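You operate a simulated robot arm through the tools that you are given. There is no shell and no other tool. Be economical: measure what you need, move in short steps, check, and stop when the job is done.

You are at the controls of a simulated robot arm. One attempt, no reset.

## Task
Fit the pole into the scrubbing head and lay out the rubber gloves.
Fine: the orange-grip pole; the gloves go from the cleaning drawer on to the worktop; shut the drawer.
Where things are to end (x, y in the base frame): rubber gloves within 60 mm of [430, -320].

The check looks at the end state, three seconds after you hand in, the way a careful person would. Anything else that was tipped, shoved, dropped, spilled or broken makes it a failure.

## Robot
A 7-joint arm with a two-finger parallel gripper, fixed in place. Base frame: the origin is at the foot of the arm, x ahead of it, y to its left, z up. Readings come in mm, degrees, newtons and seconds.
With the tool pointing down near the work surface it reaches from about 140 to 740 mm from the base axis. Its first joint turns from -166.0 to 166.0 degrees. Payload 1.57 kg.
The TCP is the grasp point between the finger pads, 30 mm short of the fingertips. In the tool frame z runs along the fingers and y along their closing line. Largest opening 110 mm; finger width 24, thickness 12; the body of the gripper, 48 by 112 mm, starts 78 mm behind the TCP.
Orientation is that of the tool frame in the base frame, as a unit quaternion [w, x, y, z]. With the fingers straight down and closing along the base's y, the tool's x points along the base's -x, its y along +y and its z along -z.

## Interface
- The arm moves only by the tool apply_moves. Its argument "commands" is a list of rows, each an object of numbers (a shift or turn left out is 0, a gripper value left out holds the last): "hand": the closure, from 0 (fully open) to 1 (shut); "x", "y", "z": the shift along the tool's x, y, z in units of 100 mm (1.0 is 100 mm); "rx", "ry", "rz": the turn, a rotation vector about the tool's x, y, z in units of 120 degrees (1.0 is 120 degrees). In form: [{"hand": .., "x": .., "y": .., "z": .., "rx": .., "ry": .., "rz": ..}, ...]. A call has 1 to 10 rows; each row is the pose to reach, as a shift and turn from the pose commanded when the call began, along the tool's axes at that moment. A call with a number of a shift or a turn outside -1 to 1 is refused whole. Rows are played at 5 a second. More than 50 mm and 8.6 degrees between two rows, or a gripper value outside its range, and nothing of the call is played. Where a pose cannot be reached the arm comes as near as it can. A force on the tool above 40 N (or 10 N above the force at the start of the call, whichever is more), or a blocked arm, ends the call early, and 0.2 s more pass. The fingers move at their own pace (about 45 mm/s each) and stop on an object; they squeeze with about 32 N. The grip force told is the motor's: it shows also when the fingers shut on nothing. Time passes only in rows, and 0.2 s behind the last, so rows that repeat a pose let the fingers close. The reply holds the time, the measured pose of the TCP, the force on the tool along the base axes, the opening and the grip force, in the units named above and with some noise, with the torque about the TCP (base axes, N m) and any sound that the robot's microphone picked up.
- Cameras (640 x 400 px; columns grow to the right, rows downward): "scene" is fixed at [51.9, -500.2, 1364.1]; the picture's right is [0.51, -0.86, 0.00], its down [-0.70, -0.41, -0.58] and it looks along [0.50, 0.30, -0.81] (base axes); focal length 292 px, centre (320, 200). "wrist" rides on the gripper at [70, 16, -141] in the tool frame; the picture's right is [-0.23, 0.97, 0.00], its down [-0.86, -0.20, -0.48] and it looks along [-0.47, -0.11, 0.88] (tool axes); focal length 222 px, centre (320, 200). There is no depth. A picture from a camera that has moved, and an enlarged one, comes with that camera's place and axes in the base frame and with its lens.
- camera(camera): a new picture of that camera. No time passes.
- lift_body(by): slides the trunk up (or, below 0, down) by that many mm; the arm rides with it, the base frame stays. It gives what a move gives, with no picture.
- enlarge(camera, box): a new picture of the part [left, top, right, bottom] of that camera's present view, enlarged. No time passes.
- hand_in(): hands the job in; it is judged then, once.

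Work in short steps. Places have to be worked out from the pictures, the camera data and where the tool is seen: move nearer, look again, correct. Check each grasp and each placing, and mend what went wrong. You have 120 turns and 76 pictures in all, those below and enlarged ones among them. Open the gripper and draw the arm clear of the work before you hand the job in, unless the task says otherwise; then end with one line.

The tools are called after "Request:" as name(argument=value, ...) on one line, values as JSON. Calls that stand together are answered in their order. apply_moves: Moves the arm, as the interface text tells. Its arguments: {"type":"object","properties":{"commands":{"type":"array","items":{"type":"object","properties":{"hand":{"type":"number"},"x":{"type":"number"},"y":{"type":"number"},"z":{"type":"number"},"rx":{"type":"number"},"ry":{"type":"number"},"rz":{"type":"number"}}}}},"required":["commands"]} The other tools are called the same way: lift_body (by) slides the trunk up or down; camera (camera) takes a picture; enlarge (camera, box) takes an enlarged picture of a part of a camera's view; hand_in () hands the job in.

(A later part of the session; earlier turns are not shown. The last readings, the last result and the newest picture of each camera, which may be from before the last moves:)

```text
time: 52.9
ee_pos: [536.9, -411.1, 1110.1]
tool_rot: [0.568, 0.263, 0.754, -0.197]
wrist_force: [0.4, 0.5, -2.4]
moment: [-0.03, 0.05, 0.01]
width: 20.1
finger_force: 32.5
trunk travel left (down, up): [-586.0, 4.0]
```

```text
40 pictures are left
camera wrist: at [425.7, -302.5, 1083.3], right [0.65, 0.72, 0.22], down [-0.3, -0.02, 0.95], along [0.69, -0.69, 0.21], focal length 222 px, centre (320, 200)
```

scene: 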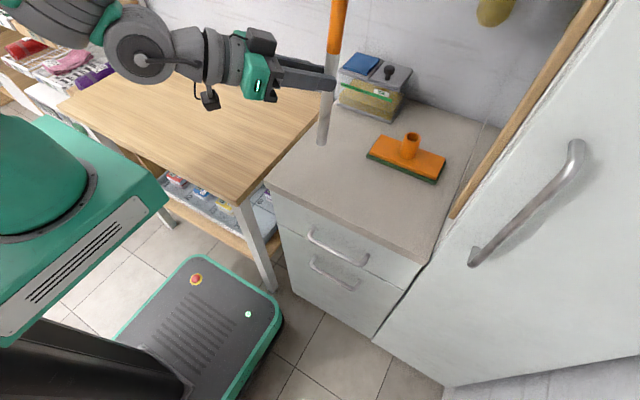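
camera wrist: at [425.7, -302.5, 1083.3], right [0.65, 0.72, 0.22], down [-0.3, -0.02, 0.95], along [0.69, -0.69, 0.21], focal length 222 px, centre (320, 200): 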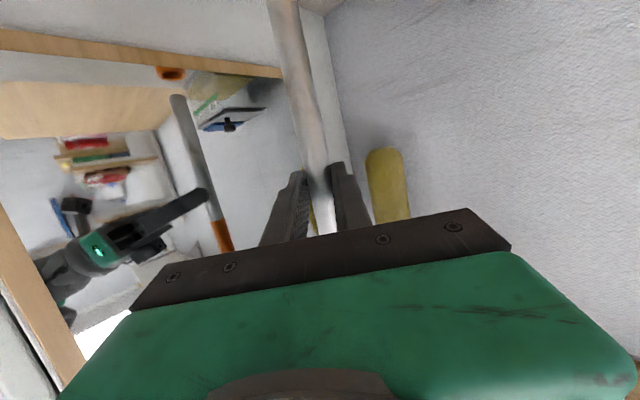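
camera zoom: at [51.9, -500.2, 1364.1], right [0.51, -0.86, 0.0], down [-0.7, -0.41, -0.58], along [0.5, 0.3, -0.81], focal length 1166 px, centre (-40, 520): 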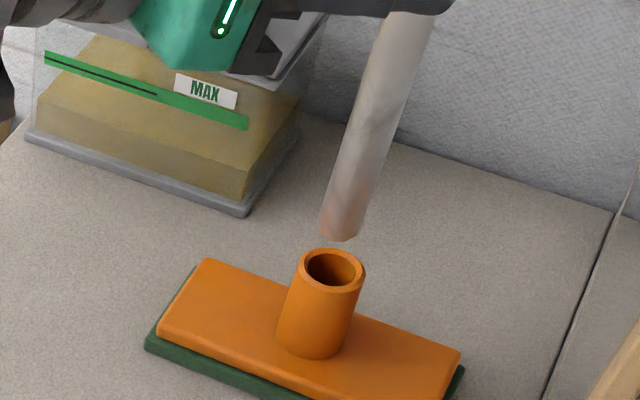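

Tip and hole nearly coincide in plan (offset about -3 mm in y). I correct that, and lower 18 mm to just above the rim.

Request:
apply_moves(commands=[{"y": -0.025, "z": 0.015}])

Request:
lift_body(by=-18)

Request:
enlarge(camera="scene", box=[370, 100, 450, 170])

```text
time: 53.3
ee_pos: [536.0, -414.0, 1110.2]
tool_rot: [0.569, 0.263, 0.754, -0.198]
wrist_force: [0.2, -0.8, -0.4]
moment: [0.06, 0.05, -0.04]
width: 20.3
finger_force: 31.6
trunk travel left (down, up): [-586.0, 4.0]
```

```text
time: 54.0
ee_pos: [535.0, -414.2, 1091.7]
tool_rot: [0.569, 0.262, 0.755, -0.196]
wrist_force: [-0.1, 0.7, -1.3]
moment: [0.04, 0.02, 0.02]
width: 20.2
finger_force: 31.5
trunk travel left (down, up): [-568.0, 22.0]
```

```text
5.71 times, centred on (410, 135) of scene
camera zoom: at [51.9, -500.2, 1364.1], right [0.51, -0.86, 0.0], down [-0.7, -0.41, -0.58], along [0.5, 0.3, -0.81], focal length 1666 px, centre (-194, 571)
```

zoom: 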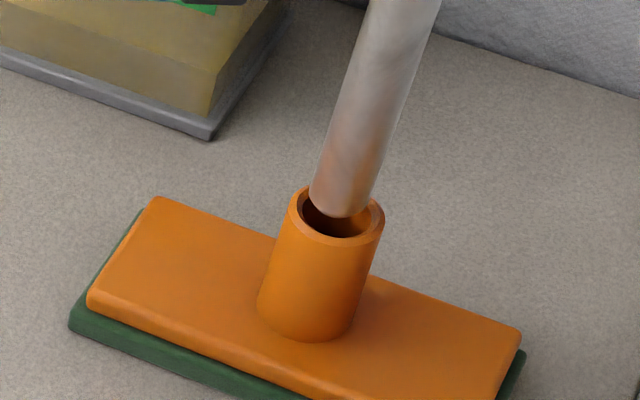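

The tip lines up with the hole. I lower gently, watching force.

Request:
lift_body(by=-8)

Request:
lift_body(by=-5)

Request:
enlarge(camera="scene", box=[370, 100, 450, 170])

```text
time: 54.6
ee_pos: [535.0, -413.3, 1083.7]
tool_rot: [0.568, 0.263, 0.755, -0.197]
wrist_force: [0.1, 0.3, -1.2]
moment: [-0.01, -0.06, 0.03]
width: 20.2
finger_force: 32.0
trunk travel left (down, up): [-560.0, 30.0]
```

```text
time: 55.1
ee_pos: [535.5, -414.0, 1080.9]
tool_rot: [0.571, 0.262, 0.753, -0.197]
wrist_force: [3.7, -0.3, 5.7]
moment: [-0.22, -0.53, 0.04]
width: 20.4
finger_force: 32.5
trunk travel left (down, up): [-554.0, 35.0]
```

```text
5.71 times, centred on (410, 135) of scene
camera zoom: at [51.9, -500.2, 1364.1], right [0.51, -0.86, 0.0], down [-0.7, -0.41, -0.58], along [0.5, 0.3, -0.81], focal length 1666 px, centre (-194, 571)
```

zoom: 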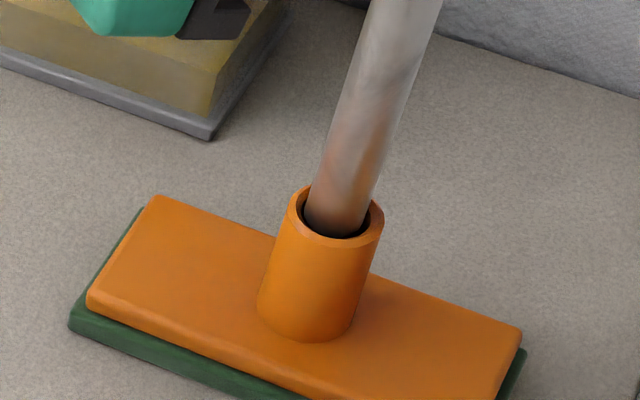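

The tip contacts the near (-x) rim. I raise slightly, shift about +2.5 mm in x, and lower again.

Request:
lift_body(by=4)

Request:
apply_moves(commands=[{"x": -0.007, "y": 0.008, "z": 0.025}, {"x": -0.007, "y": 0.008, "z": 0.025}])

Request:
lift_body(by=-8)

Request:
enlarge(camera="scene", box=[370, 100, 450, 170])

```text
time: 55.6
ee_pos: [535.8, -414.3, 1081.3]
tool_rot: [0.567, 0.264, 0.755, -0.198]
wrist_force: [1.6, 0.0, -0.1]
moment: [0.0, -0.11, 0.01]
width: 20.2
finger_force: 31.8
trunk travel left (down, up): [-558.0, 31.0]
```

```text
time: 56.2
ee_pos: [537.2, -414.8, 1081.7]
tool_rot: [0.568, 0.263, 0.754, -0.197]
wrist_force: [-0.5, -0.6, -0.5]
moment: [0.05, 0.01, -0.01]
width: 20.0
finger_force: 31.9
trunk travel left (down, up): [-558.0, 31.0]
```

```text
time: 56.8
ee_pos: [537.7, -413.7, 1081.2]
tool_rot: [0.572, 0.262, 0.751, -0.199]
wrist_force: [-3.6, 2.9, 16.3]
moment: [0.08, 0.07, 0.02]
width: 20.3
finger_force: 32.0
trunk travel left (down, up): [-550.0, 39.0]
```

```text
5.71 times, centred on (410, 135) of scene
camera zoom: at [51.9, -500.2, 1364.1], right [0.51, -0.86, 0.0], down [-0.7, -0.41, -0.58], along [0.5, 0.3, -0.81], focal length 1666 px, centre (-194, 571)
```

zoom: 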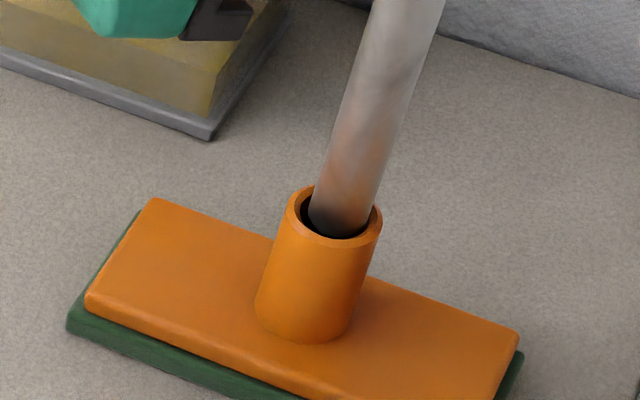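

Now it bears on the far-right rim: the answer is between. I lift 5 mm, shift (-1,+1) mm and try again with smaller descents.

Request:
lift_body(by=6)

Request:
apply_moves(commands=[{"x": 0.004, "y": 0.002, "z": -0.0135}, {"x": 0.004, "y": 0.002, "z": -0.0135}])

Request:
lift_body(by=-5)

Request:
lift_body(by=-4)

Request:
enlarge(camera="scene", box=[385, 115, 435, 155])

```text
time: 57.4
ee_pos: [536.8, -414.6, 1078.3]
tool_rot: [0.567, 0.264, 0.755, -0.197]
wrist_force: [0.5, -1.0, -0.8]
moment: [0.0, -0.01, 0.0]
width: 20.0
finger_force: 31.5
trunk travel left (down, up): [-556.0, 33.0]
```

```text
time: 58.0
ee_pos: [536.8, -414.6, 1079.1]
tool_rot: [0.569, 0.263, 0.754, -0.197]
wrist_force: [-0.2, 1.2, -1.8]
moment: [0.02, 0.02, 0.0]
width: 20.1
finger_force: 32.2
trunk travel left (down, up): [-556.0, 33.0]
```

```text
time: 58.5
ee_pos: [537.7, -413.2, 1075.2]
tool_rot: [0.568, 0.264, 0.754, -0.198]
wrist_force: [0.0, 0.1, -1.0]
moment: [0.05, 0.01, 0.03]
width: 20.2
finger_force: 32.0
trunk travel left (down, up): [-552.0, 38.0]
```

```text
time: 59.0
ee_pos: [536.9, -414.0, 1072.2]
tool_rot: [0.568, 0.262, 0.755, -0.197]
wrist_force: [0.4, 0.8, -0.7]
moment: [0.05, 0.03, -0.02]
width: 20.3
finger_force: 31.6
trunk travel left (down, up): [-548.0, 42.0]
```

```text
10.00 times, centred on (410, 135) of scene
camera zoom: at [51.9, -500.2, 1364.1], right [0.51, -0.86, 0.0], down [-0.7, -0.41, -0.58], along [0.5, 0.3, -0.81], focal length 2916 px, centre (-580, 850)
```

zoom: 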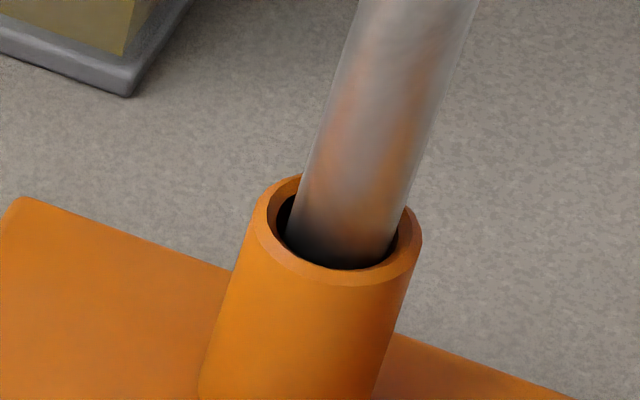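

The pole is entering with no force. I continue down in 8–10 mm steps.

Request:
lift_body(by=-8)

Request:
lift_body(by=-8)

```text
time: 59.6
ee_pos: [536.1, -412.6, 1064.7]
tool_rot: [0.569, 0.263, 0.754, -0.197]
wrist_force: [-0.6, -0.8, -1.4]
moment: [0.04, 0.02, 0.0]
width: 20.0
finger_force: 31.9
trunk travel left (down, up): [-540.0, 50.0]
```

```text
time: 60.2
ee_pos: [536.6, -413.3, 1056.2]
tool_rot: [0.569, 0.262, 0.754, -0.197]
wrist_force: [0.3, 1.2, -0.6]
moment: [0.01, 0.03, -0.01]
width: 20.2
finger_force: 31.7
trunk travel left (down, up): [-532.0, 58.0]
```

Smooth so far, about 25 mm in. I keep going.

Request:
lift_body(by=-8)

Request:
lift_body(by=-6)

Request:
lift_body(by=-6)

Request:
enlarge(camera="scene", box=[330, 50, 470, 190])

```text
time: 60.7
ee_pos: [536.9, -414.0, 1047.2]
tool_rot: [0.568, 0.263, 0.754, -0.197]
wrist_force: [0.8, 0.1, -1.1]
moment: [0.04, 0.03, 0.0]
width: 20.1
finger_force: 32.3
trunk travel left (down, up): [-524.0, 66.0]
```

```text
time: 61.3
ee_pos: [536.7, -413.5, 1041.8]
tool_rot: [0.569, 0.263, 0.754, -0.197]
wrist_force: [0.7, 0.3, -0.1]
moment: [0.02, 0.04, 0.03]
width: 20.3
finger_force: 31.8
trunk travel left (down, up): [-518.0, 73.0]
```

```text
time: 61.8
ee_pos: [536.6, -413.7, 1038.5]
tool_rot: [0.57, 0.263, 0.752, -0.199]
wrist_force: [-0.7, 1.4, 7.5]
moment: [-0.01, -0.04, 0.01]
width: 20.1
finger_force: 31.8
trunk travel left (down, up): [-511.0, 79.0]
```

```text
2.86 times, centred on (400, 120) of scene
camera zoom: at [51.9, -500.2, 1364.1], right [0.51, -0.86, 0.0], down [-0.7, -0.41, -0.58], along [0.5, 0.3, -0.81], focal length 833 px, centre (91, 429)
```

zoom: 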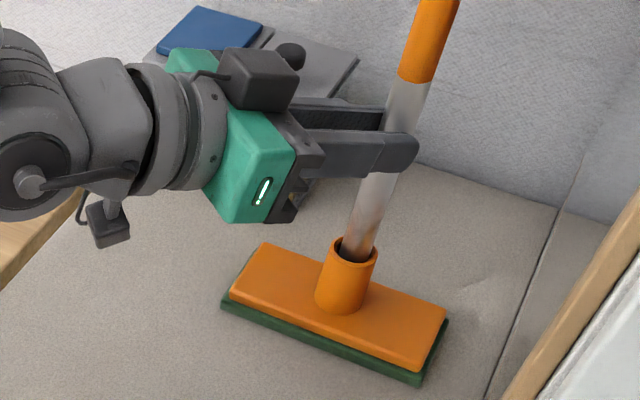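

About 45 mm in, with a purely vertical 7.5 N reaction: bottomed. I press 3 mm more to confirm it is seated.

Request:
lift_body(by=-3)

```text
time: 62.4
ee_pos: [535.5, -413.6, 1038.7]
tool_rot: [0.573, 0.26, 0.752, -0.198]
wrist_force: [-2.0, 2.6, 20.8]
moment: [-0.09, -0.12, 0.0]
width: 20.1
finger_force: 31.9
trunk travel left (down, up): [-508.0, 82.0]
```

Firmly seated. I relieve the preload, open and withdraw backwards along the tool axis.

Request:
lift_body(by=5)

Request:
apply_moves(commands=[{"hand": 0.7}, {"hand": 0.4}, {"hand": 0.0}, {"hand": 0.0}, {"hand": 0.0}, {"hand": 0.0}])

Request:
apply_moves(commands=[{"z": -0.2}, {"z": -0.5}, {"z": -0.75}, {"z": -1.0}])

Request:
camera(camera="scene")

```text
time: 62.9
ee_pos: [537.3, -413.4, 1037.9]
tool_rot: [0.57, 0.262, 0.754, -0.197]
wrist_force: [3.3, -2.0, 13.0]
moment: [-0.48, -0.62, 0.03]
width: 20.0
finger_force: 31.4
trunk travel left (down, up): [-514.0, 77.0]
```

```text
time: 64.3
ee_pos: [538.4, -414.6, 1039.2]
tool_rot: [0.569, 0.263, 0.754, -0.197]
wrist_force: [1.0, 0.2, 0.4]
moment: [0.0, 0.01, 0.0]
width: 109.9
finger_force: 0.0
trunk travel left (down, up): [-514.0, 77.0]
```

```text
time: 65.3
ee_pos: [459.6, -354.4, 1066.4]
tool_rot: [0.569, 0.263, 0.754, -0.197]
wrist_force: [-0.6, -0.7, -0.3]
moment: [-0.02, 0.01, 0.01]
width: 110.1
finger_force: 0.0
trunk travel left (down, up): [-514.0, 77.0]
```

```text
34 pictures are left
```

scene: 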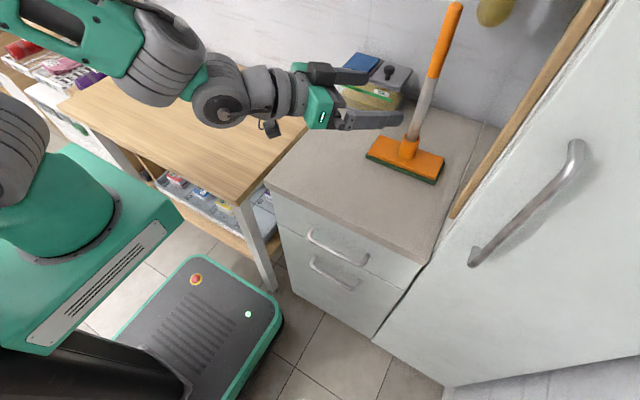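

The pole stands seated in the head. Now the drawer: I estimate the top handle bar at x≈317, y -313…-443, z≈766. I bring the tool back to vertical, retreating from the pole.

Request:
apply_moves(commands=[{"z": -0.2, "ry": 0.06}, {"z": -0.4, "ry": 0.13}, {"z": -0.6, "ry": 0.2}, {"z": -0.8, "ry": 0.27}, {"z": -1.0, "ry": 0.34}, {"z": -1.0, "ry": 0.41}, {"z": -1.0, "ry": 0.48}, {"z": -1.0, "ry": 0.55}, {"z": -1.0, "ry": 0.62}])

Request:
apply_moves(commands=[{"rz": 0.065}, {"rz": 0.13}, {"rz": 0.195}, {"rz": 0.26}, {"rz": 0.325}, {"rz": 0.39}, {"rz": 0.435}])

```text
time: 67.3
ee_pos: [386.2, -294.4, 1092.4]
tool_rot: [-0.004, 0.328, 0.945, 0.003]
wrist_force: [0.5, -0.7, -0.3]
moment: [0.01, 0.0, 0.01]
width: 110.2
finger_force: 0.0
trunk travel left (down, up): [-514.0, 77.0]
```

```text
time: 68.9
ee_pos: [384.9, -294.2, 1092.7]
tool_rot: [-0.004, 0.711, 0.703, 0.0]
wrist_force: [-0.5, 0.3, -0.4]
moment: [0.0, -0.02, 0.0]
width: 110.0
finger_force: 0.0
trunk travel left (down, up): [-514.0, 77.0]
```

Tool is vertical with fingers closing along x. I move in front of the counter above the handle, and look with the wrist camera.

Request:
apply_moves(commands=[{"y": -0.3, "x": -0.2}, {"y": -0.6, "x": -0.4}, {"y": -0.8, "x": -0.6}, {"y": -1.0, "x": -0.8}])

Request:
apply_moves(commands=[{"y": -0.2}, {"y": -0.4}])

Request:
lift_body(by=-160)

Request:
camera(camera="wrist")

Request:
camera(camera="scene")

```text
time: 69.9
ee_pos: [284.4, -374.5, 1093.6]
tool_rot: [-0.003, 0.71, 0.704, 0.001]
wrist_force: [1.4, 0.1, -0.4]
moment: [-0.01, -0.02, -0.01]
width: 109.9
finger_force: 0.1
trunk travel left (down, up): [-514.0, 77.0]
```

```text
time: 70.5
ee_pos: [242.9, -374.2, 1093.0]
tool_rot: [-0.003, 0.709, 0.705, 0.0]
wrist_force: [1.0, -0.8, 0.3]
moment: [0.02, 0.0, 0.05]
width: 109.6
finger_force: 0.2
trunk travel left (down, up): [-514.0, 77.0]
```

```text
time: 72.3
ee_pos: [243.7, -373.9, 932.8]
tool_rot: [-0.003, 0.71, 0.704, 0.0]
wrist_force: [0.3, 0.3, -0.3]
moment: [0.03, -0.02, 0.01]
width: 110.1
finger_force: 0.1
trunk travel left (down, up): [-353.0, 237.0]
```

```text
33 pictures are left
camera wrist: at [262.0, -304.9, 1075.7], right [0.97, -0.24, -0.01], down [-0.21, -0.86, 0.48], along [-0.12, -0.46, -0.88], focal length 222 px, centre (320, 200)
```

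wrist: 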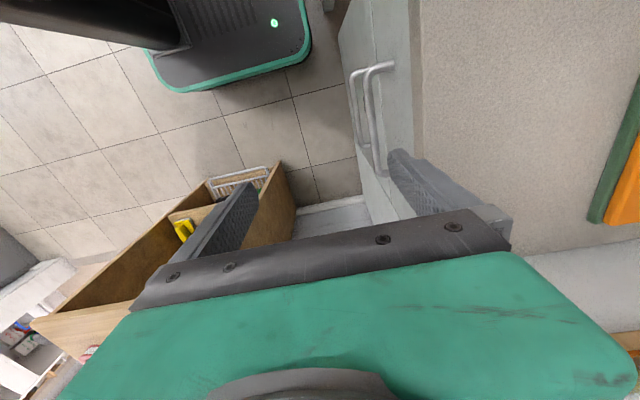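

```text
32 pictures are left
```

scene: 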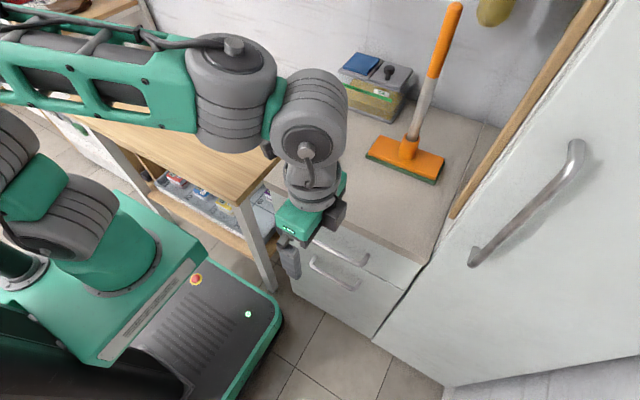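

I enlarge the handles in the wrist view.

Request:
enlarge(camera="wrist", box=[320, 40, 440, 190])

```text
2.67 times, centred on (380, 115) of wrist
camera zoom: at [262.0, -304.9, 1075.7], right [0.97, -0.24, -0.01], down [-0.21, -0.86, 0.48], along [-0.12, -0.46, -0.88], focal length 592 px, centre (160, 427)
```

zoom: 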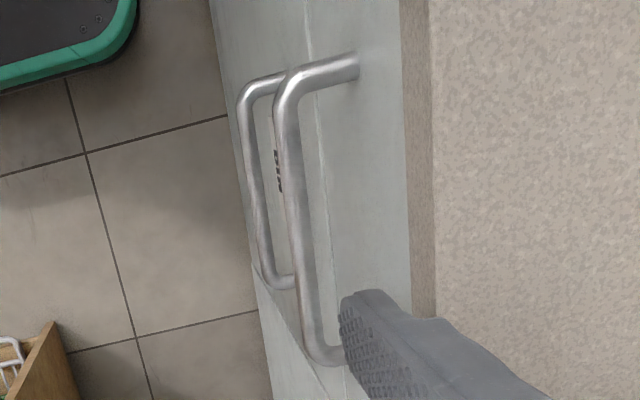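

The lower drawer is marked "BIN", so the top one should be the cleaning drawer. Bar at x≈317, z≈767, counter edge x≈342; I position the inner finger at x≈332 and lower a bit to check.

Request:
apply_moves(commands=[{"y": 0.14}, {"y": 0.28}])

Request:
lift_body(by=-55)

Request:
enlarge(camera="wrist", box=[340, 60, 500, 220])

Request:
enlarge(camera="scene", box=[270, 180, 390, 290])

```text
time: 72.9
ee_pos: [271.5, -374.0, 933.6]
tool_rot: [-0.003, 0.71, 0.704, 0.0]
wrist_force: [0.0, -0.4, -0.8]
moment: [0.0, -0.03, 0.01]
width: 109.6
finger_force: 0.1
trunk travel left (down, up): [-353.0, 237.0]
```

```text
time: 73.9
ee_pos: [271.6, -374.5, 878.7]
tool_rot: [-0.003, 0.711, 0.704, 0.001]
wrist_force: [1.1, -0.8, -0.6]
moment: [0.01, 0.03, -0.02]
width: 110.2
finger_force: 0.1
trunk travel left (down, up): [-298.0, 292.0]
```

```text
2.50 times, centred on (420, 140) of wrist
camera zoom: at [290.5, -305.1, 1020.2], right [0.97, -0.24, -0.01], down [-0.21, -0.86, 0.48], along [-0.12, -0.46, -0.88], focal length 555 px, centre (70, 350)
```

zoom: 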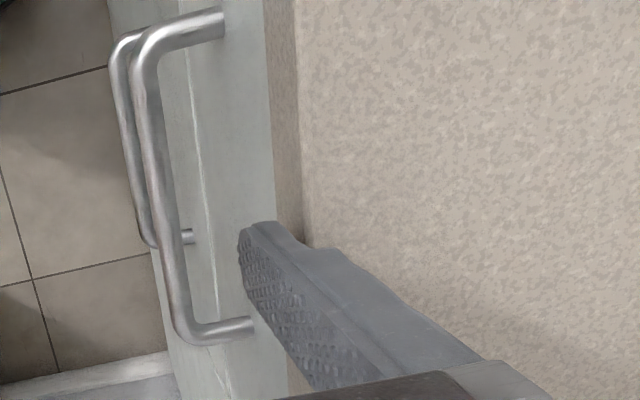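

```text
3.64 times, centred on (330, 235) of scene
camera zoom: at [51.9, -500.2, 1364.1], right [0.51, -0.86, 0.0], down [-0.7, -0.41, -0.58], along [0.5, 0.3, -0.81], focal length 1060 px, centre (284, 73)
```

zoom: 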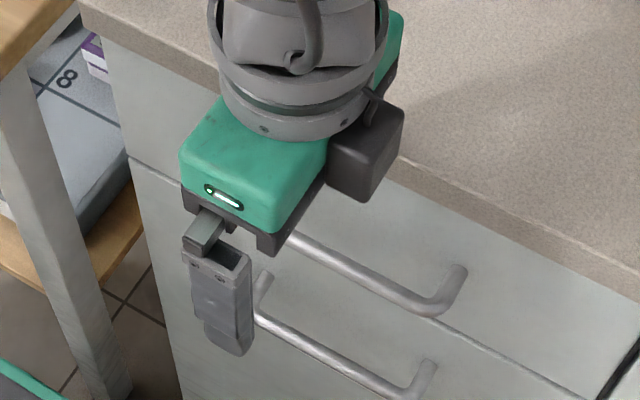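

Finger inner face appears 8 mm behind the bar's inner surface and close to the counter edge; I shift -3 mm and lower until the fingertip is just below the bar.

Request:
apply_moves(commands=[{"y": -0.03}, {"y": -0.03}])

Request:
lift_body(by=-65)

Request:
enlarge(camera="wrist", box=[340, 60, 500, 220])

```text
time: 74.5
ee_pos: [269.4, -374.2, 878.2]
tool_rot: [-0.003, 0.711, 0.703, 0.001]
wrist_force: [-0.5, 0.7, -0.7]
moment: [-0.01, 0.0, -0.01]
width: 109.8
finger_force: 0.1
trunk travel left (down, up): [-298.0, 292.0]
```

```text
time: 75.5
ee_pos: [269.6, -373.6, 813.5]
tool_rot: [-0.004, 0.711, 0.703, 0.001]
wrist_force: [0.4, -0.3, 0.2]
moment: [-0.03, 0.0, -0.01]
width: 110.1
finger_force: 0.0
trunk travel left (down, up): [-233.0, 357.0]
```

```text
2.50 times, centred on (420, 140) of wrist
camera zoom: at [287.8, -305.3, 955.2], right [0.97, -0.24, -0.01], down [-0.21, -0.86, 0.48], along [-0.12, -0.46, -0.88], focal length 555 px, centre (70, 350)
```

zoom: 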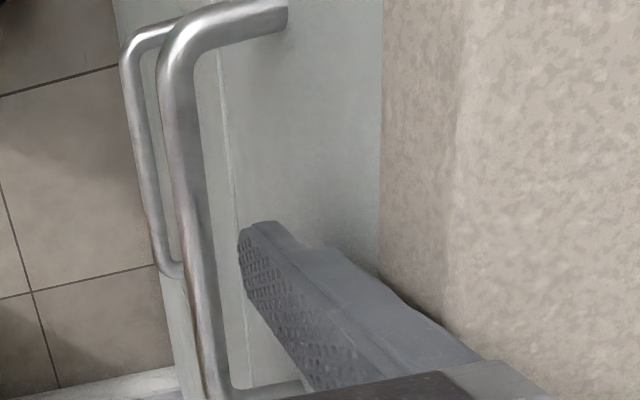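

The finger is in the gap behind the bar. I lower 28 mm to hook it, then pull gently.

Request:
lift_body(by=-28)

Request:
apply_moves(commands=[{"y": -0.06}, {"y": -0.12}, {"y": -0.2}, {"y": -0.3}, {"y": -0.4}])

Request:
enlarge(camera="wrist", box=[320, 40, 520, 220])

```text
time: 76.2
ee_pos: [269.9, -373.4, 785.0]
tool_rot: [-0.003, 0.711, 0.704, 0.0]
wrist_force: [-0.6, -0.1, 0.6]
moment: [-0.03, 0.01, -0.02]
width: 109.9
finger_force: 0.1
trunk travel left (down, up): [-205.0, 385.0]
```

```text
time: 77.5
ee_pos: [228.6, -374.0, 785.1]
tool_rot: [-0.003, 0.71, 0.704, 0.001]
wrist_force: [-0.1, 0.3, -0.9]
moment: [-0.04, 0.04, 0.01]
width: 110.1
finger_force: 0.0
trunk travel left (down, up): [-205.0, 385.0]
```

```text
2.22 times, centred on (420, 130) of wrist
camera zoom: at [247.2, -304.7, 926.7], right [0.97, -0.24, -0.01], down [-0.21, -0.86, 0.47], along [-0.12, -0.46, -0.88], focal length 494 px, centre (98, 356)
```

zoom: 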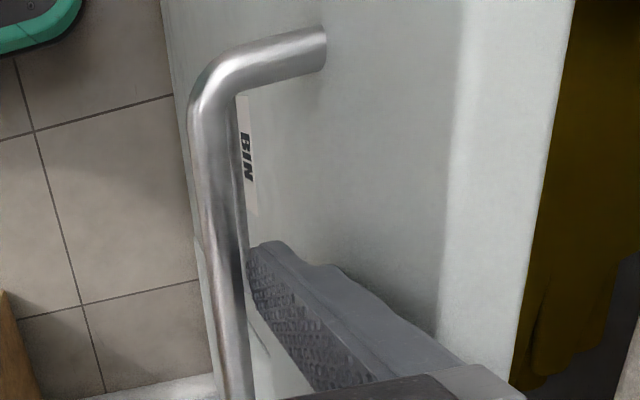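

The top drawer opens freely. I pull another 100 mm.

Request:
apply_moves(commands=[{"y": -0.2}, {"y": -0.4}, {"y": -0.6}, {"y": -0.8}, {"y": -1.0}])

Request:
camera(camera="scene")

```text
time: 78.7
ee_pos: [128.6, -373.5, 785.4]
tool_rot: [-0.003, 0.711, 0.704, 0.001]
wrist_force: [0.0, 0.2, -0.3]
moment: [0.01, -0.02, 0.01]
width: 110.0
finger_force: 0.0
trunk travel left (down, up): [-205.0, 385.0]
```

```text
26 pictures are left
```

scene: 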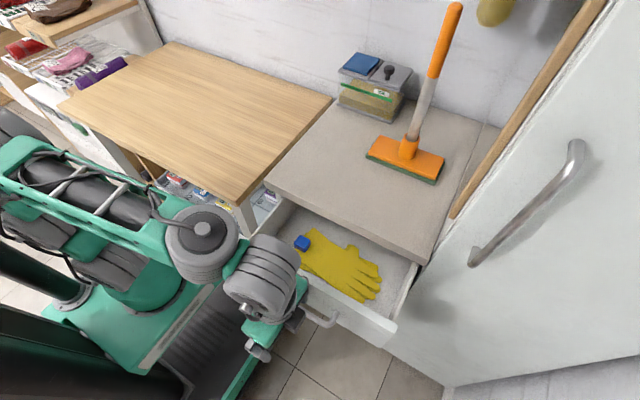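

The yellow gloves are in the drawer, beside a small blue item. I enlarge to locate them.

Request:
enlarge(camera="scene", box=[270, 200, 430, 340])

```text
2.86 times, centred on (350, 270) of scene
camera zoom: at [51.9, -500.2, 1364.1], right [0.51, -0.86, 0.0], down [-0.7, -0.41, -0.58], along [0.5, 0.3, -0.81], focal length 833 px, centre (234, 0)
```

zoom: 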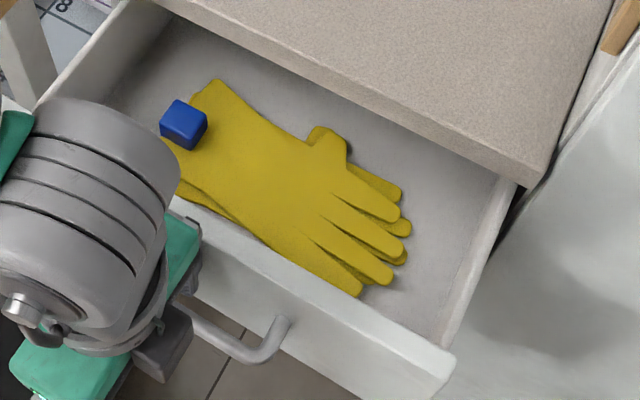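

There is a blue block by the gloves' cuff. I pull the drawer 60 mm further for working room, then look from above.

Request:
apply_moves(commands=[{"y": -0.15}, {"y": -0.3}, {"y": -0.45}, {"y": -0.6}])

Request:
apply_moves(commands=[{"y": 0.08}])

Request:
lift_body(by=200)

Request:
camera(camera="scene")

```text
time: 79.7
ee_pos: [70.2, -373.6, 786.1]
tool_rot: [-0.003, 0.71, 0.704, 0.0]
wrist_force: [-0.2, -0.9, 0.1]
moment: [0.0, 0.01, -0.01]
width: 109.9
finger_force: 0.0
trunk travel left (down, up): [-205.0, 385.0]
```

```text
time: 80.0
ee_pos: [77.2, -373.8, 786.8]
tool_rot: [-0.004, 0.71, 0.705, 0.0]
wrist_force: [0.5, -0.2, 0.4]
moment: [0.0, -0.01, 0.04]
width: 110.1
finger_force: 0.0
trunk travel left (down, up): [-205.0, 385.0]
```

```text
time: 82.2
ee_pos: [78.2, -373.3, 986.0]
tool_rot: [-0.003, 0.71, 0.704, 0.001]
wrist_force: [-0.8, 0.7, 0.3]
moment: [0.0, 0.01, 0.02]
width: 110.0
finger_force: 0.1
trunk travel left (down, up): [-406.0, 184.0]
```

```text
24 pictures are left
```

scene: 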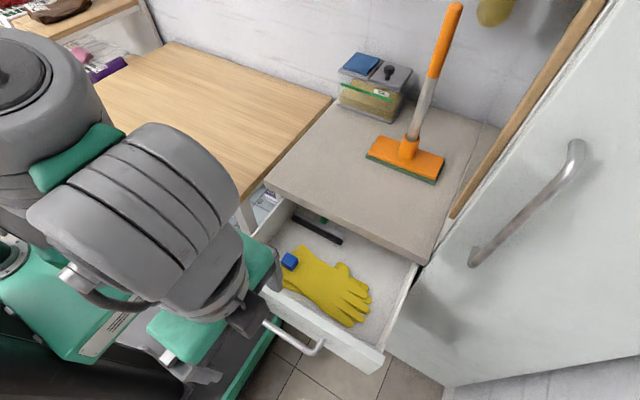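

The drawer is open ~195 mm and I see the gloves near the front. I move over them for a wrist view.

Request:
apply_moves(commands=[{"y": 0.4}, {"y": 0.8}, {"y": 1.0, "x": 0.1}, {"y": 1.0, "x": 0.3}])

Request:
camera(camera="wrist")

Request:
enlarge(camera="scene", box=[250, 210, 410, 350])

```text
time: 83.2
ee_pos: [179.5, -344.4, 985.4]
tool_rot: [-0.002, 0.711, 0.703, 0.0]
wrist_force: [0.4, -0.2, -0.1]
moment: [-0.01, -0.02, 0.01]
width: 109.9
finger_force: 0.1
trunk travel left (down, up): [-406.0, 184.0]
```

```text
23 pictures are left
camera wrist: at [198.0, -275.3, 1128.1], right [0.97, -0.24, -0.01], down [-0.21, -0.86, 0.48], along [-0.12, -0.46, -0.88], focal length 222 px, centre (320, 200)
```

wrist: 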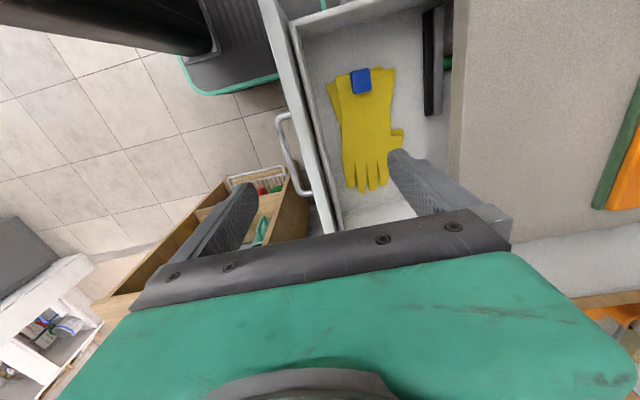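

```text
2.86 times, centred on (330, 280) of scene
camera zoom: at [51.9, -500.2, 1364.1], right [0.51, -0.86, 0.0], down [-0.7, -0.41, -0.58], along [0.5, 0.3, -0.81], focal length 833 px, centre (291, -29)
```

zoom: 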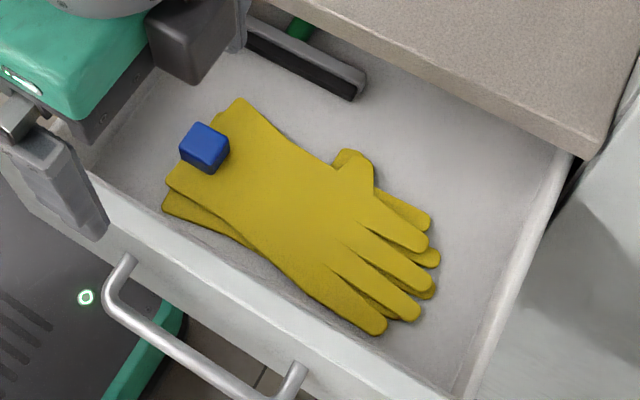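

A blue block (~30 mm) sits on top of the cuff at about (259,-291,719); it must come off first and rest gently elsewhere in the drawer. I move above it, narrow the fingers a little, and lower for a closer look.

Request:
apply_moves(commands=[{"y": 0.25, "x": 0.15, "hand": 0.2}, {"y": 0.5, "x": 0.3, "hand": 0.35}, {"y": 0.7, "x": 0.45, "hand": 0.35}, {"y": 0.8, "x": 0.53, "hand": 0.35}])

Request:
lift_body(by=-165)

Request:
camera(camera="wrist")

```text
time: 84.2
ee_pos: [258.7, -293.0, 986.3]
tool_rot: [-0.004, 0.711, 0.703, 0.0]
wrist_force: [0.0, -0.1, -0.1]
moment: [-0.01, -0.02, 0.02]
width: 71.5
finger_force: 0.1
trunk travel left (down, up): [-406.0, 184.0]
```

```text
time: 86.1
ee_pos: [258.2, -293.1, 821.8]
tool_rot: [-0.003, 0.711, 0.704, 0.001]
wrist_force: [0.4, 0.2, 0.1]
moment: [0.0, 0.01, -0.01]
width: 71.5
finger_force: 0.1
trunk travel left (down, up): [-240.0, 350.0]
```

```text
21 pictures are left
camera wrist: at [277.4, -224.1, 964.3], right [0.97, -0.24, -0.01], down [-0.21, -0.86, 0.48], along [-0.12, -0.46, -0.88], focal length 222 px, centre (320, 200)
```

wrist: 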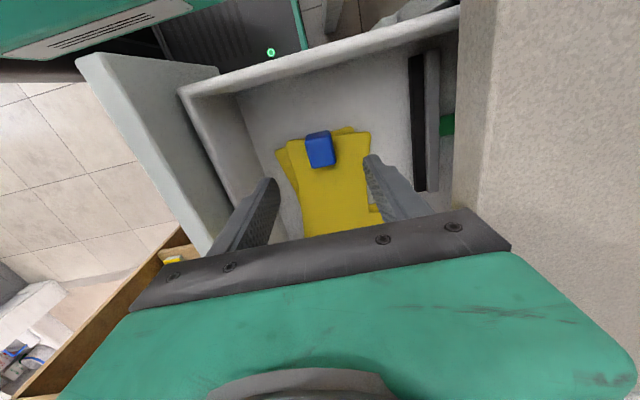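

The block is axis-aligned at (260,-290). I centre and lower so the tips flank it above the glove.

Request:
apply_moves(commands=[{"y": 0.02, "x": 0.03}])

Request:
lift_body(by=-75)

Request:
enlarge(camera="wrist", box=[220, 100, 440, 240])

```text
time: 86.5
ee_pos: [261.4, -289.1, 822.9]
tool_rot: [-0.003, 0.711, 0.704, 0.001]
wrist_force: [0.3, -0.7, -0.3]
moment: [0.0, -0.02, -0.01]
width: 71.3
finger_force: 0.1
trunk travel left (down, up): [-240.0, 350.0]
```

```text
time: 87.6
ee_pos: [261.3, -291.0, 747.1]
tool_rot: [-0.003, 0.71, 0.704, 0.001]
wrist_force: [0.1, 0.4, -0.6]
moment: [-0.03, 0.0, -0.02]
width: 71.7
finger_force: 0.0
trunk travel left (down, up): [-165.0, 424.0]
```

```text
2.86 times, centred on (330, 170) of wrist
camera zoom: at [279.0, -221.4, 889.5], right [0.97, -0.24, -0.01], down [-0.21, -0.86, 0.48], along [-0.12, -0.46, -0.88], focal length 635 px, centre (291, 286)
```

zoom: 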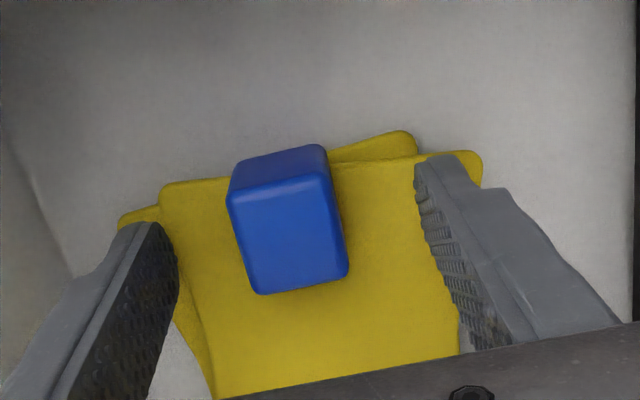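

I lower 8 mm more, watching for contact, then close.

Request:
lift_body(by=-8)

Request:
apply_moves(commands=[{"y": -0.01, "hand": 0.5}, {"y": -0.01, "hand": 0.65}, {"y": -0.01, "hand": 0.8}, {"y": -0.01, "hand": 1}, {"y": -0.01, "hand": 1}, {"y": -0.01, "hand": 1}, {"y": -0.01, "hand": 1}])

```text
time: 88.2
ee_pos: [259.5, -290.6, 739.6]
tool_rot: [-0.003, 0.71, 0.704, 0.0]
wrist_force: [0.3, 0.2, -0.3]
moment: [-0.01, -0.01, 0.01]
width: 71.4
finger_force: 0.1
trunk travel left (down, up): [-157.0, 432.0]
```

```text
time: 89.8
ee_pos: [259.7, -291.7, 739.4]
tool_rot: [-0.003, 0.71, 0.704, 0.001]
wrist_force: [0.0, 0.0, 0.1]
moment: [-0.02, -0.07, 0.06]
width: 28.8
finger_force: 31.7
trunk travel left (down, up): [-157.0, 432.0]
```

The block is held (28.8 mm). I lift it, move it to the free strip of drawer floor beyond the cuff (≈(250,-247)), and check.

Request:
lift_body(by=35)

Request:
apply_moves(commands=[{"x": 0.15, "y": -0.03}, {"x": 0.3, "y": -0.07}, {"x": 0.44, "y": -0.1}, {"x": 0.44, "y": -0.1}])

Request:
camera(camera="wrist")

Request:
enlarge(camera="scene", box=[230, 190, 430, 350])

```text
time: 90.6
ee_pos: [259.2, -290.6, 774.2]
tool_rot: [-0.003, 0.71, 0.704, 0.001]
wrist_force: [0.5, -0.3, -0.6]
moment: [0.02, -0.02, -0.01]
width: 29.1
finger_force: 32.3
trunk travel left (down, up): [-192.0, 397.0]
```

```text
time: 91.6
ee_pos: [249.2, -245.7, 775.2]
tool_rot: [-0.004, 0.71, 0.704, 0.0]
wrist_force: [0.6, -1.1, -0.4]
moment: [0.08, 0.01, -0.04]
width: 29.0
finger_force: 32.0
trunk travel left (down, up): [-192.0, 397.0]
```

```text
19 pictures are left
camera wrist: at [267.9, -177.7, 917.2], right [0.97, -0.24, -0.01], down [-0.21, -0.86, 0.47], along [-0.12, -0.46, -0.88], focal length 222 px, centre (320, 200)
```

wrist: 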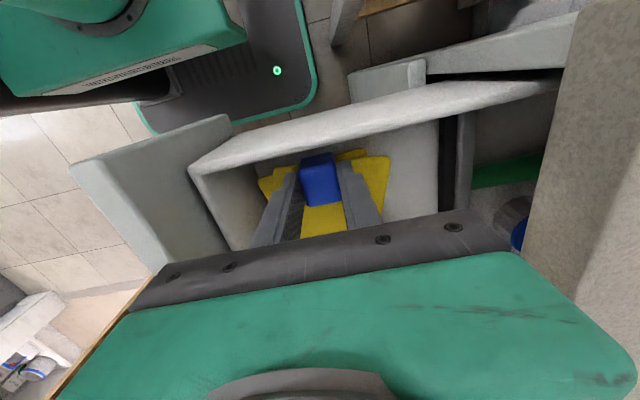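

```text
2.50 times, centred on (330, 270) of scene
camera zoom: at [51.9, -500.2, 1364.1], right [0.51, -0.86, 0.0], down [-0.7, -0.41, -0.58], along [0.5, 0.3, -0.81], focal length 729 px, centre (295, 25)
```

zoom: 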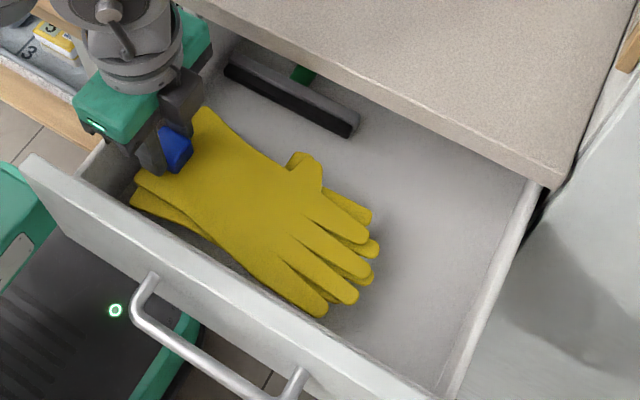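

The gloves' outline moved along with the block (same shift plus lift) — the block seems to be a holding tab fixed to the gloves. I raise 60 mm more and confirm.

Request:
lift_body(by=60)

Request:
camera(camera="scene")

```text
time: 92.6
ee_pos: [249.7, -247.0, 835.6]
tool_rot: [-0.004, 0.71, 0.704, 0.001]
wrist_force: [0.1, -1.4, -1.4]
moment: [0.08, -0.02, -0.02]
width: 29.2
finger_force: 32.0
trunk travel left (down, up): [-252.0, 338.0]
```

```text
17 pictures are left
```

scene: 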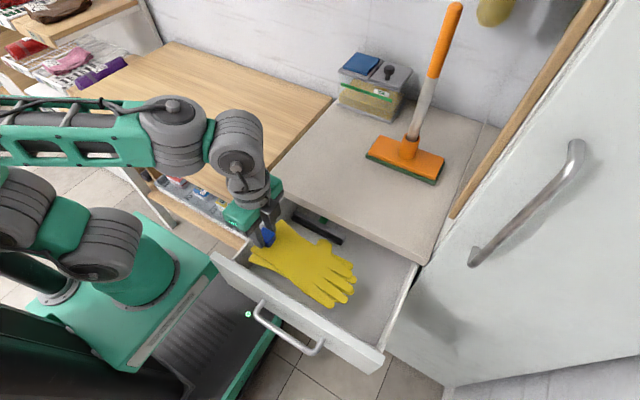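

Confirmed: the gloves lift with the tab. I raise them clear of the counter and carry them to tab (422,-272), so the gloves' body lies around (425,-365)…; first the lift and traverse.

Request:
lift_body(by=130)

Request:
apply_moves(commands=[{"y": 0.15}, {"y": 0.35, "x": -0.05}, {"y": 0.55, "x": -0.1}, {"y": 0.75, "x": -0.15}, {"y": 0.95, "x": -0.2}])

Request:
apply_moves(commands=[{"y": 0.2}, {"y": 0.4, "x": -0.03}, {"y": 0.6, "x": -0.05}, {"y": 0.76, "x": -0.05}, {"y": 0.76, "x": -0.05}])

Request:
camera(camera="scene")

```text
time: 94.2
ee_pos: [250.4, -247.0, 965.3]
tool_rot: [-0.004, 0.71, 0.704, 0.0]
wrist_force: [-0.2, -0.1, -1.7]
moment: [0.05, 0.03, 0.02]
width: 28.9
finger_force: 32.1
trunk travel left (down, up): [-382.0, 208.0]
```

```text
time: 95.4
ee_pos: [343.3, -267.7, 964.9]
tool_rot: [-0.003, 0.711, 0.704, 0.001]
wrist_force: [-0.1, -0.6, -1.4]
moment: [0.05, 0.01, -0.02]
width: 28.9
finger_force: 31.8
trunk travel left (down, up): [-382.0, 208.0]
```

```text
time: 96.6
ee_pos: [421.2, -272.8, 965.5]
tool_rot: [-0.003, 0.71, 0.704, 0.001]
wrist_force: [0.0, 0.5, -1.2]
moment: [0.06, 0.0, -0.03]
width: 29.1
finger_force: 32.2
trunk travel left (down, up): [-382.0, 208.0]
```

```text
16 pictures are left
```

scene: 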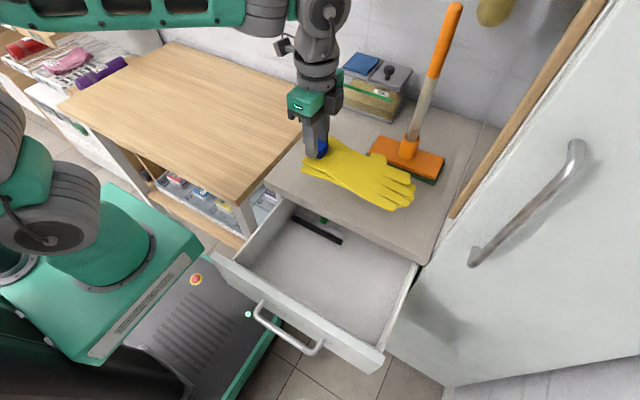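

Carried cleanly. I enlarge to measure the gloves' extents relative to the tab before lowering.

Request:
enlarge(camera="scene", box=[280, 110, 460, 240])

```text
3.08 times, centred on (370, 175) of scene
camera zoom: at [51.9, -500.2, 1364.1], right [0.51, -0.86, 0.0], down [-0.7, -0.41, -0.58], along [0.5, 0.3, -0.81], focal length 897 px, centre (166, 277)
```

zoom: 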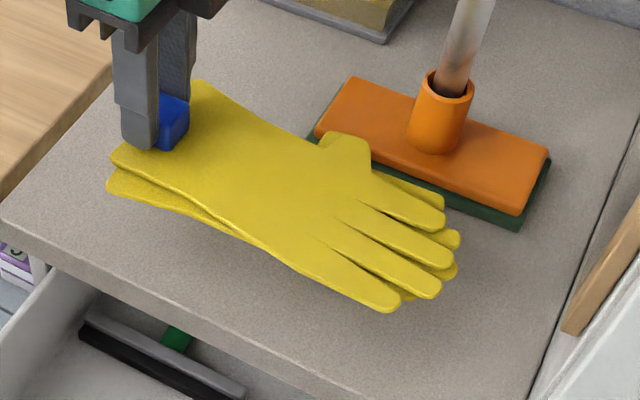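

The gloves span y≈-258…-482, x≈377…490 (centre ≈(433,-370)). I shift +5 mm in y and lower towards the counter.

Request:
apply_moves(commands=[{"x": 0.06}, {"x": 0.06}])

Request:
lift_body(by=-45)

Request:
lift_body(by=-6)

Request:
lift_body(by=-5)

```text
time: 97.2
ee_pos: [420.7, -266.4, 964.5]
tool_rot: [-0.003, 0.711, 0.704, 0.001]
wrist_force: [0.8, -1.1, -0.3]
moment: [0.08, 0.0, -0.03]
width: 29.2
finger_force: 31.7
trunk travel left (down, up): [-382.0, 208.0]
```

```text
time: 98.0
ee_pos: [421.3, -267.2, 919.1]
tool_rot: [-0.003, 0.71, 0.704, 0.0]
wrist_force: [0.6, -0.9, -0.8]
moment: [0.08, 0.0, -0.01]
width: 29.1
finger_force: 31.8
trunk travel left (down, up): [-337.0, 252.0]
```

```text
time: 98.6
ee_pos: [420.4, -266.8, 913.9]
tool_rot: [-0.004, 0.71, 0.704, 0.0]
wrist_force: [-0.3, -0.8, -1.2]
moment: [0.06, 0.0, -0.01]
width: 29.0
finger_force: 31.7
trunk travel left (down, up): [-331.0, 258.0]
```

```text
time: 99.1
ee_pos: [420.8, -266.6, 907.9]
tool_rot: [-0.003, 0.71, 0.704, 0.001]
wrist_force: [0.9, 0.5, -1.1]
moment: [0.06, -0.02, 0.0]
width: 29.1
finger_force: 32.0
trunk travel left (down, up): [-326.0, 264.0]
```

No contact yet; I continue in small steps.

Request:
lift_body(by=-4)

Request:
lift_body(by=-4)

Request:
enlarge(camera="scene", box=[280, 110, 460, 240])

```text
time: 99.7
ee_pos: [420.9, -267.0, 905.8]
tool_rot: [0.0, 0.71, 0.704, 0.001]
wrist_force: [0.3, 0.6, 12.9]
moment: [0.14, -0.01, -0.06]
width: 29.3
finger_force: 32.0
trunk travel left (down, up): [-322.0, 268.0]
```

```text
time: 100.2
ee_pos: [419.6, -267.3, 903.7]
tool_rot: [0.001, 0.71, 0.704, 0.001]
wrist_force: [2.8, -0.5, 30.8]
moment: [-0.07, -0.05, -0.01]
width: 29.4
finger_force: 32.5
trunk travel left (down, up): [-318.0, 272.0]
```

```text
3.08 times, centred on (370, 175) of scene
camera zoom: at [51.9, -500.2, 1364.1], right [0.51, -0.86, 0.0], down [-0.7, -0.41, -0.58], along [0.5, 0.3, -0.81], focal length 897 px, centre (166, 277)
```

zoom: 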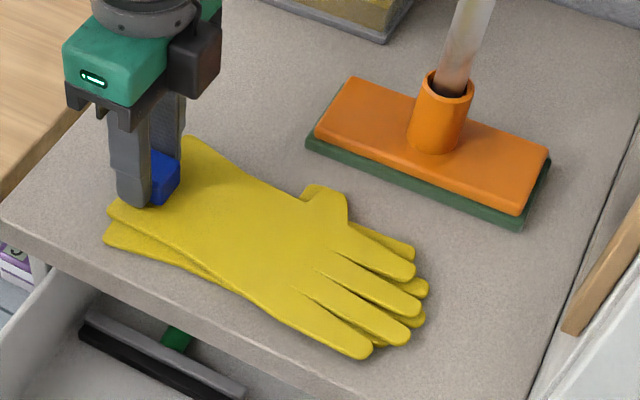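

The gloves are in contact with the counter (now over-pressed). I back off ~6 mm of preload and release.

Request:
lift_body(by=6)

Request:
apply_moves(commands=[{"hand": 0.8}, {"hand": 0.65}, {"hand": 0.55}, {"hand": 0.55}])

Request:
lift_body(by=120)

Request:
camera(camera="scene")

```text
time: 100.7
ee_pos: [419.6, -265.7, 903.4]
tool_rot: [-0.007, 0.711, 0.703, 0.0]
wrist_force: [0.1, 0.8, 0.5]
moment: [-0.17, -0.06, 0.04]
width: 29.0
finger_force: 32.7
trunk travel left (down, up): [-324.0, 266.0]
```

```text
time: 101.7
ee_pos: [419.2, -267.0, 907.7]
tool_rot: [-0.003, 0.71, 0.704, 0.002]
wrist_force: [0.1, -0.6, -0.1]
moment: [0.02, 0.0, 0.0]
width: 49.8
finger_force: 0.0
trunk travel left (down, up): [-324.0, 266.0]
```

```text
time: 103.2
ee_pos: [420.8, -266.6, 1026.6]
tool_rot: [-0.003, 0.71, 0.704, 0.001]
wrist_force: [0.1, -0.8, 0.4]
moment: [-0.03, 0.01, -0.01]
width: 49.6
finger_force: 0.0
trunk travel left (down, up): [-444.0, 146.0]
```

```text
13 pictures are left
```

scene: 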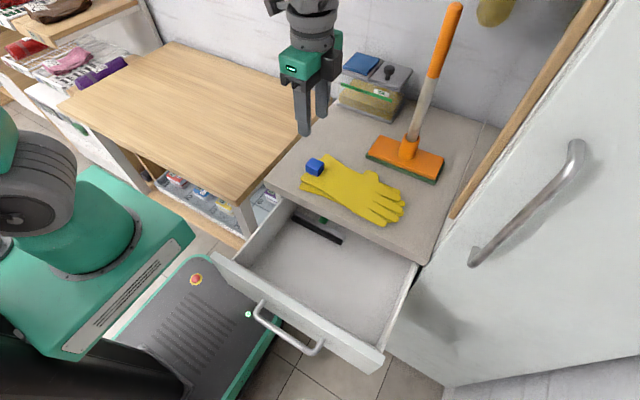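

The gloves lie flat on the worktop, centre ≈(419,-363). Next I close the drawer by pushing the handle: I close the fingers, rotate so they close along y, and move out in front.

Request:
apply_moves(commands=[{"hand": 1, "y": -0.1, "x": -0.1, "rz": -0.07}, {"y": -0.2, "x": -0.2, "rz": -0.14}, {"y": -0.3, "x": -0.3, "rz": -0.21}, {"y": -0.4, "x": -0.4, "rz": -0.28}, {"y": -0.5, "x": -0.5, "rz": -0.35}, {"y": -0.6, "x": -0.6, "rz": -0.42}, {"y": -0.7, "x": -0.7, "rz": -0.49}, {"y": -0.8, "x": -0.8, "rz": -0.56}, {"y": -0.9, "x": -0.9, "rz": -0.63}, {"y": -1.0, "x": -1.0, "rz": -0.7}])

Request:
apply_moves(commands=[{"x": 0.25, "rz": -0.025}, {"x": 0.5, "rz": -0.05}, {"x": 0.75, "rz": -0.05}, {"x": 1.0, "rz": -0.05, "y": -0.1}])

Request:
apply_moves(commands=[{"x": 0.25}, {"x": 0.5}, {"x": 0.75}, {"x": 1.0}])

```text
time: 105.4
ee_pos: [319.3, -364.0, 1027.3]
tool_rot: [-0.002, 0.055, 0.998, 0.002]
wrist_force: [-1.0, 0.3, 0.3]
moment: [0.02, -0.03, 0.01]
width: 0.1
finger_force: 21.3
trunk travel left (down, up): [-444.0, 146.0]
```

```text
time: 106.4
ee_pos: [221.3, -364.2, 1026.6]
tool_rot: [-0.002, 0.004, 1.0, 0.002]
wrist_force: [-0.5, 0.4, 0.0]
moment: [-0.05, 0.02, 0.02]
width: 0.1
finger_force: 21.2
trunk travel left (down, up): [-444.0, 146.0]
```

```text
time: 107.4
ee_pos: [118.5, -364.6, 1026.9]
tool_rot: [-0.001, 0.005, 1.0, 0.003]
wrist_force: [0.2, -0.7, -0.7]
moment: [0.0, -0.01, 0.02]
width: 0.0
finger_force: 21.4
trunk travel left (down, up): [-444.0, 146.0]
```

I go a bit further out so the fingers will pass in front of the bar, then lower.

Request:
apply_moves(commands=[{"x": 0.2, "y": -0.07}, {"x": 0.38, "y": -0.13}, {"x": 0.38, "y": -0.13}])

Request:
lift_body(by=-200)

Request:
camera(camera="wrist")

```text
time: 108.2
ee_pos: [80.5, -375.9, 1027.0]
tool_rot: [-0.001, 0.005, 1.0, 0.003]
wrist_force: [1.0, -0.3, -0.2]
moment: [0.01, 0.01, 0.0]
width: 0.1
finger_force: 20.9
trunk travel left (down, up): [-444.0, 146.0]
```

```text
time: 110.4
ee_pos: [82.5, -377.1, 826.5]
tool_rot: [-0.001, 0.004, 1.0, 0.003]
wrist_force: [-0.1, -0.3, 0.2]
moment: [0.01, -0.01, -0.01]
width: 0.0
finger_force: 21.1
trunk travel left (down, up): [-244.0, 346.0]
```

```text
12 pictures are left
camera wrist: at [13.6, -360.2, 968.7], right [0.24, 0.97, 0.0], down [0.86, -0.21, 0.47], along [0.46, -0.11, -0.88], focal length 222 px, centre (320, 200)
```

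wrist: 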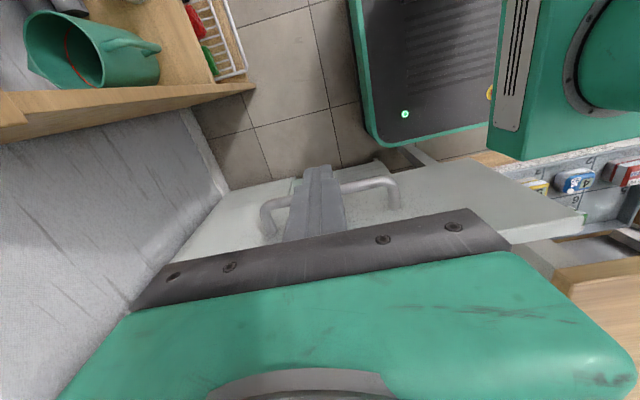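

The bar is at x≈111; finger face at ≈95. I lower to bar height and push in +x.

Request:
lift_body(by=-40)

Request:
apply_moves(commands=[{"x": -0.15}, {"x": -0.3}, {"x": -0.5}, {"x": -0.7}, {"x": -0.9}, {"x": -1.0}])

Request:
camera(camera="scene")

```text
time: 111.2
ee_pos: [81.9, -376.6, 785.9]
tool_rot: [-0.002, 0.004, 1.0, 0.003]
wrist_force: [-0.3, -0.2, 0.0]
moment: [0.0, 0.02, -0.03]
width: 0.0
finger_force: 21.4
trunk travel left (down, up): [-204.0, 386.0]
```

```text
time: 112.6
ee_pos: [181.5, -377.9, 784.6]
tool_rot: [-0.002, 0.005, 1.0, 0.003]
wrist_force: [1.1, 0.1, -0.7]
moment: [0.0, -0.01, -0.04]
width: 0.0
finger_force: 21.4
trunk travel left (down, up): [-204.0, 386.0]
```

```text
11 pictures are left
```

scene: 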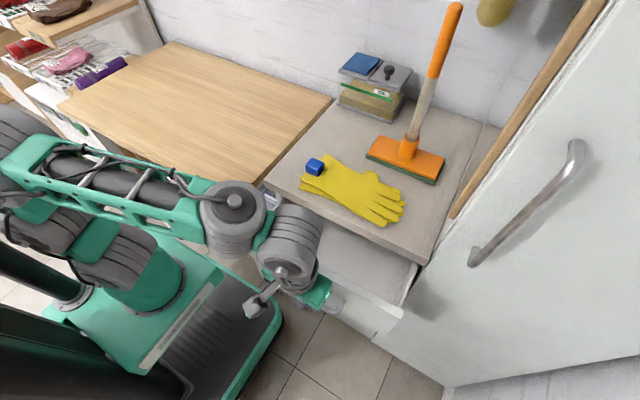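

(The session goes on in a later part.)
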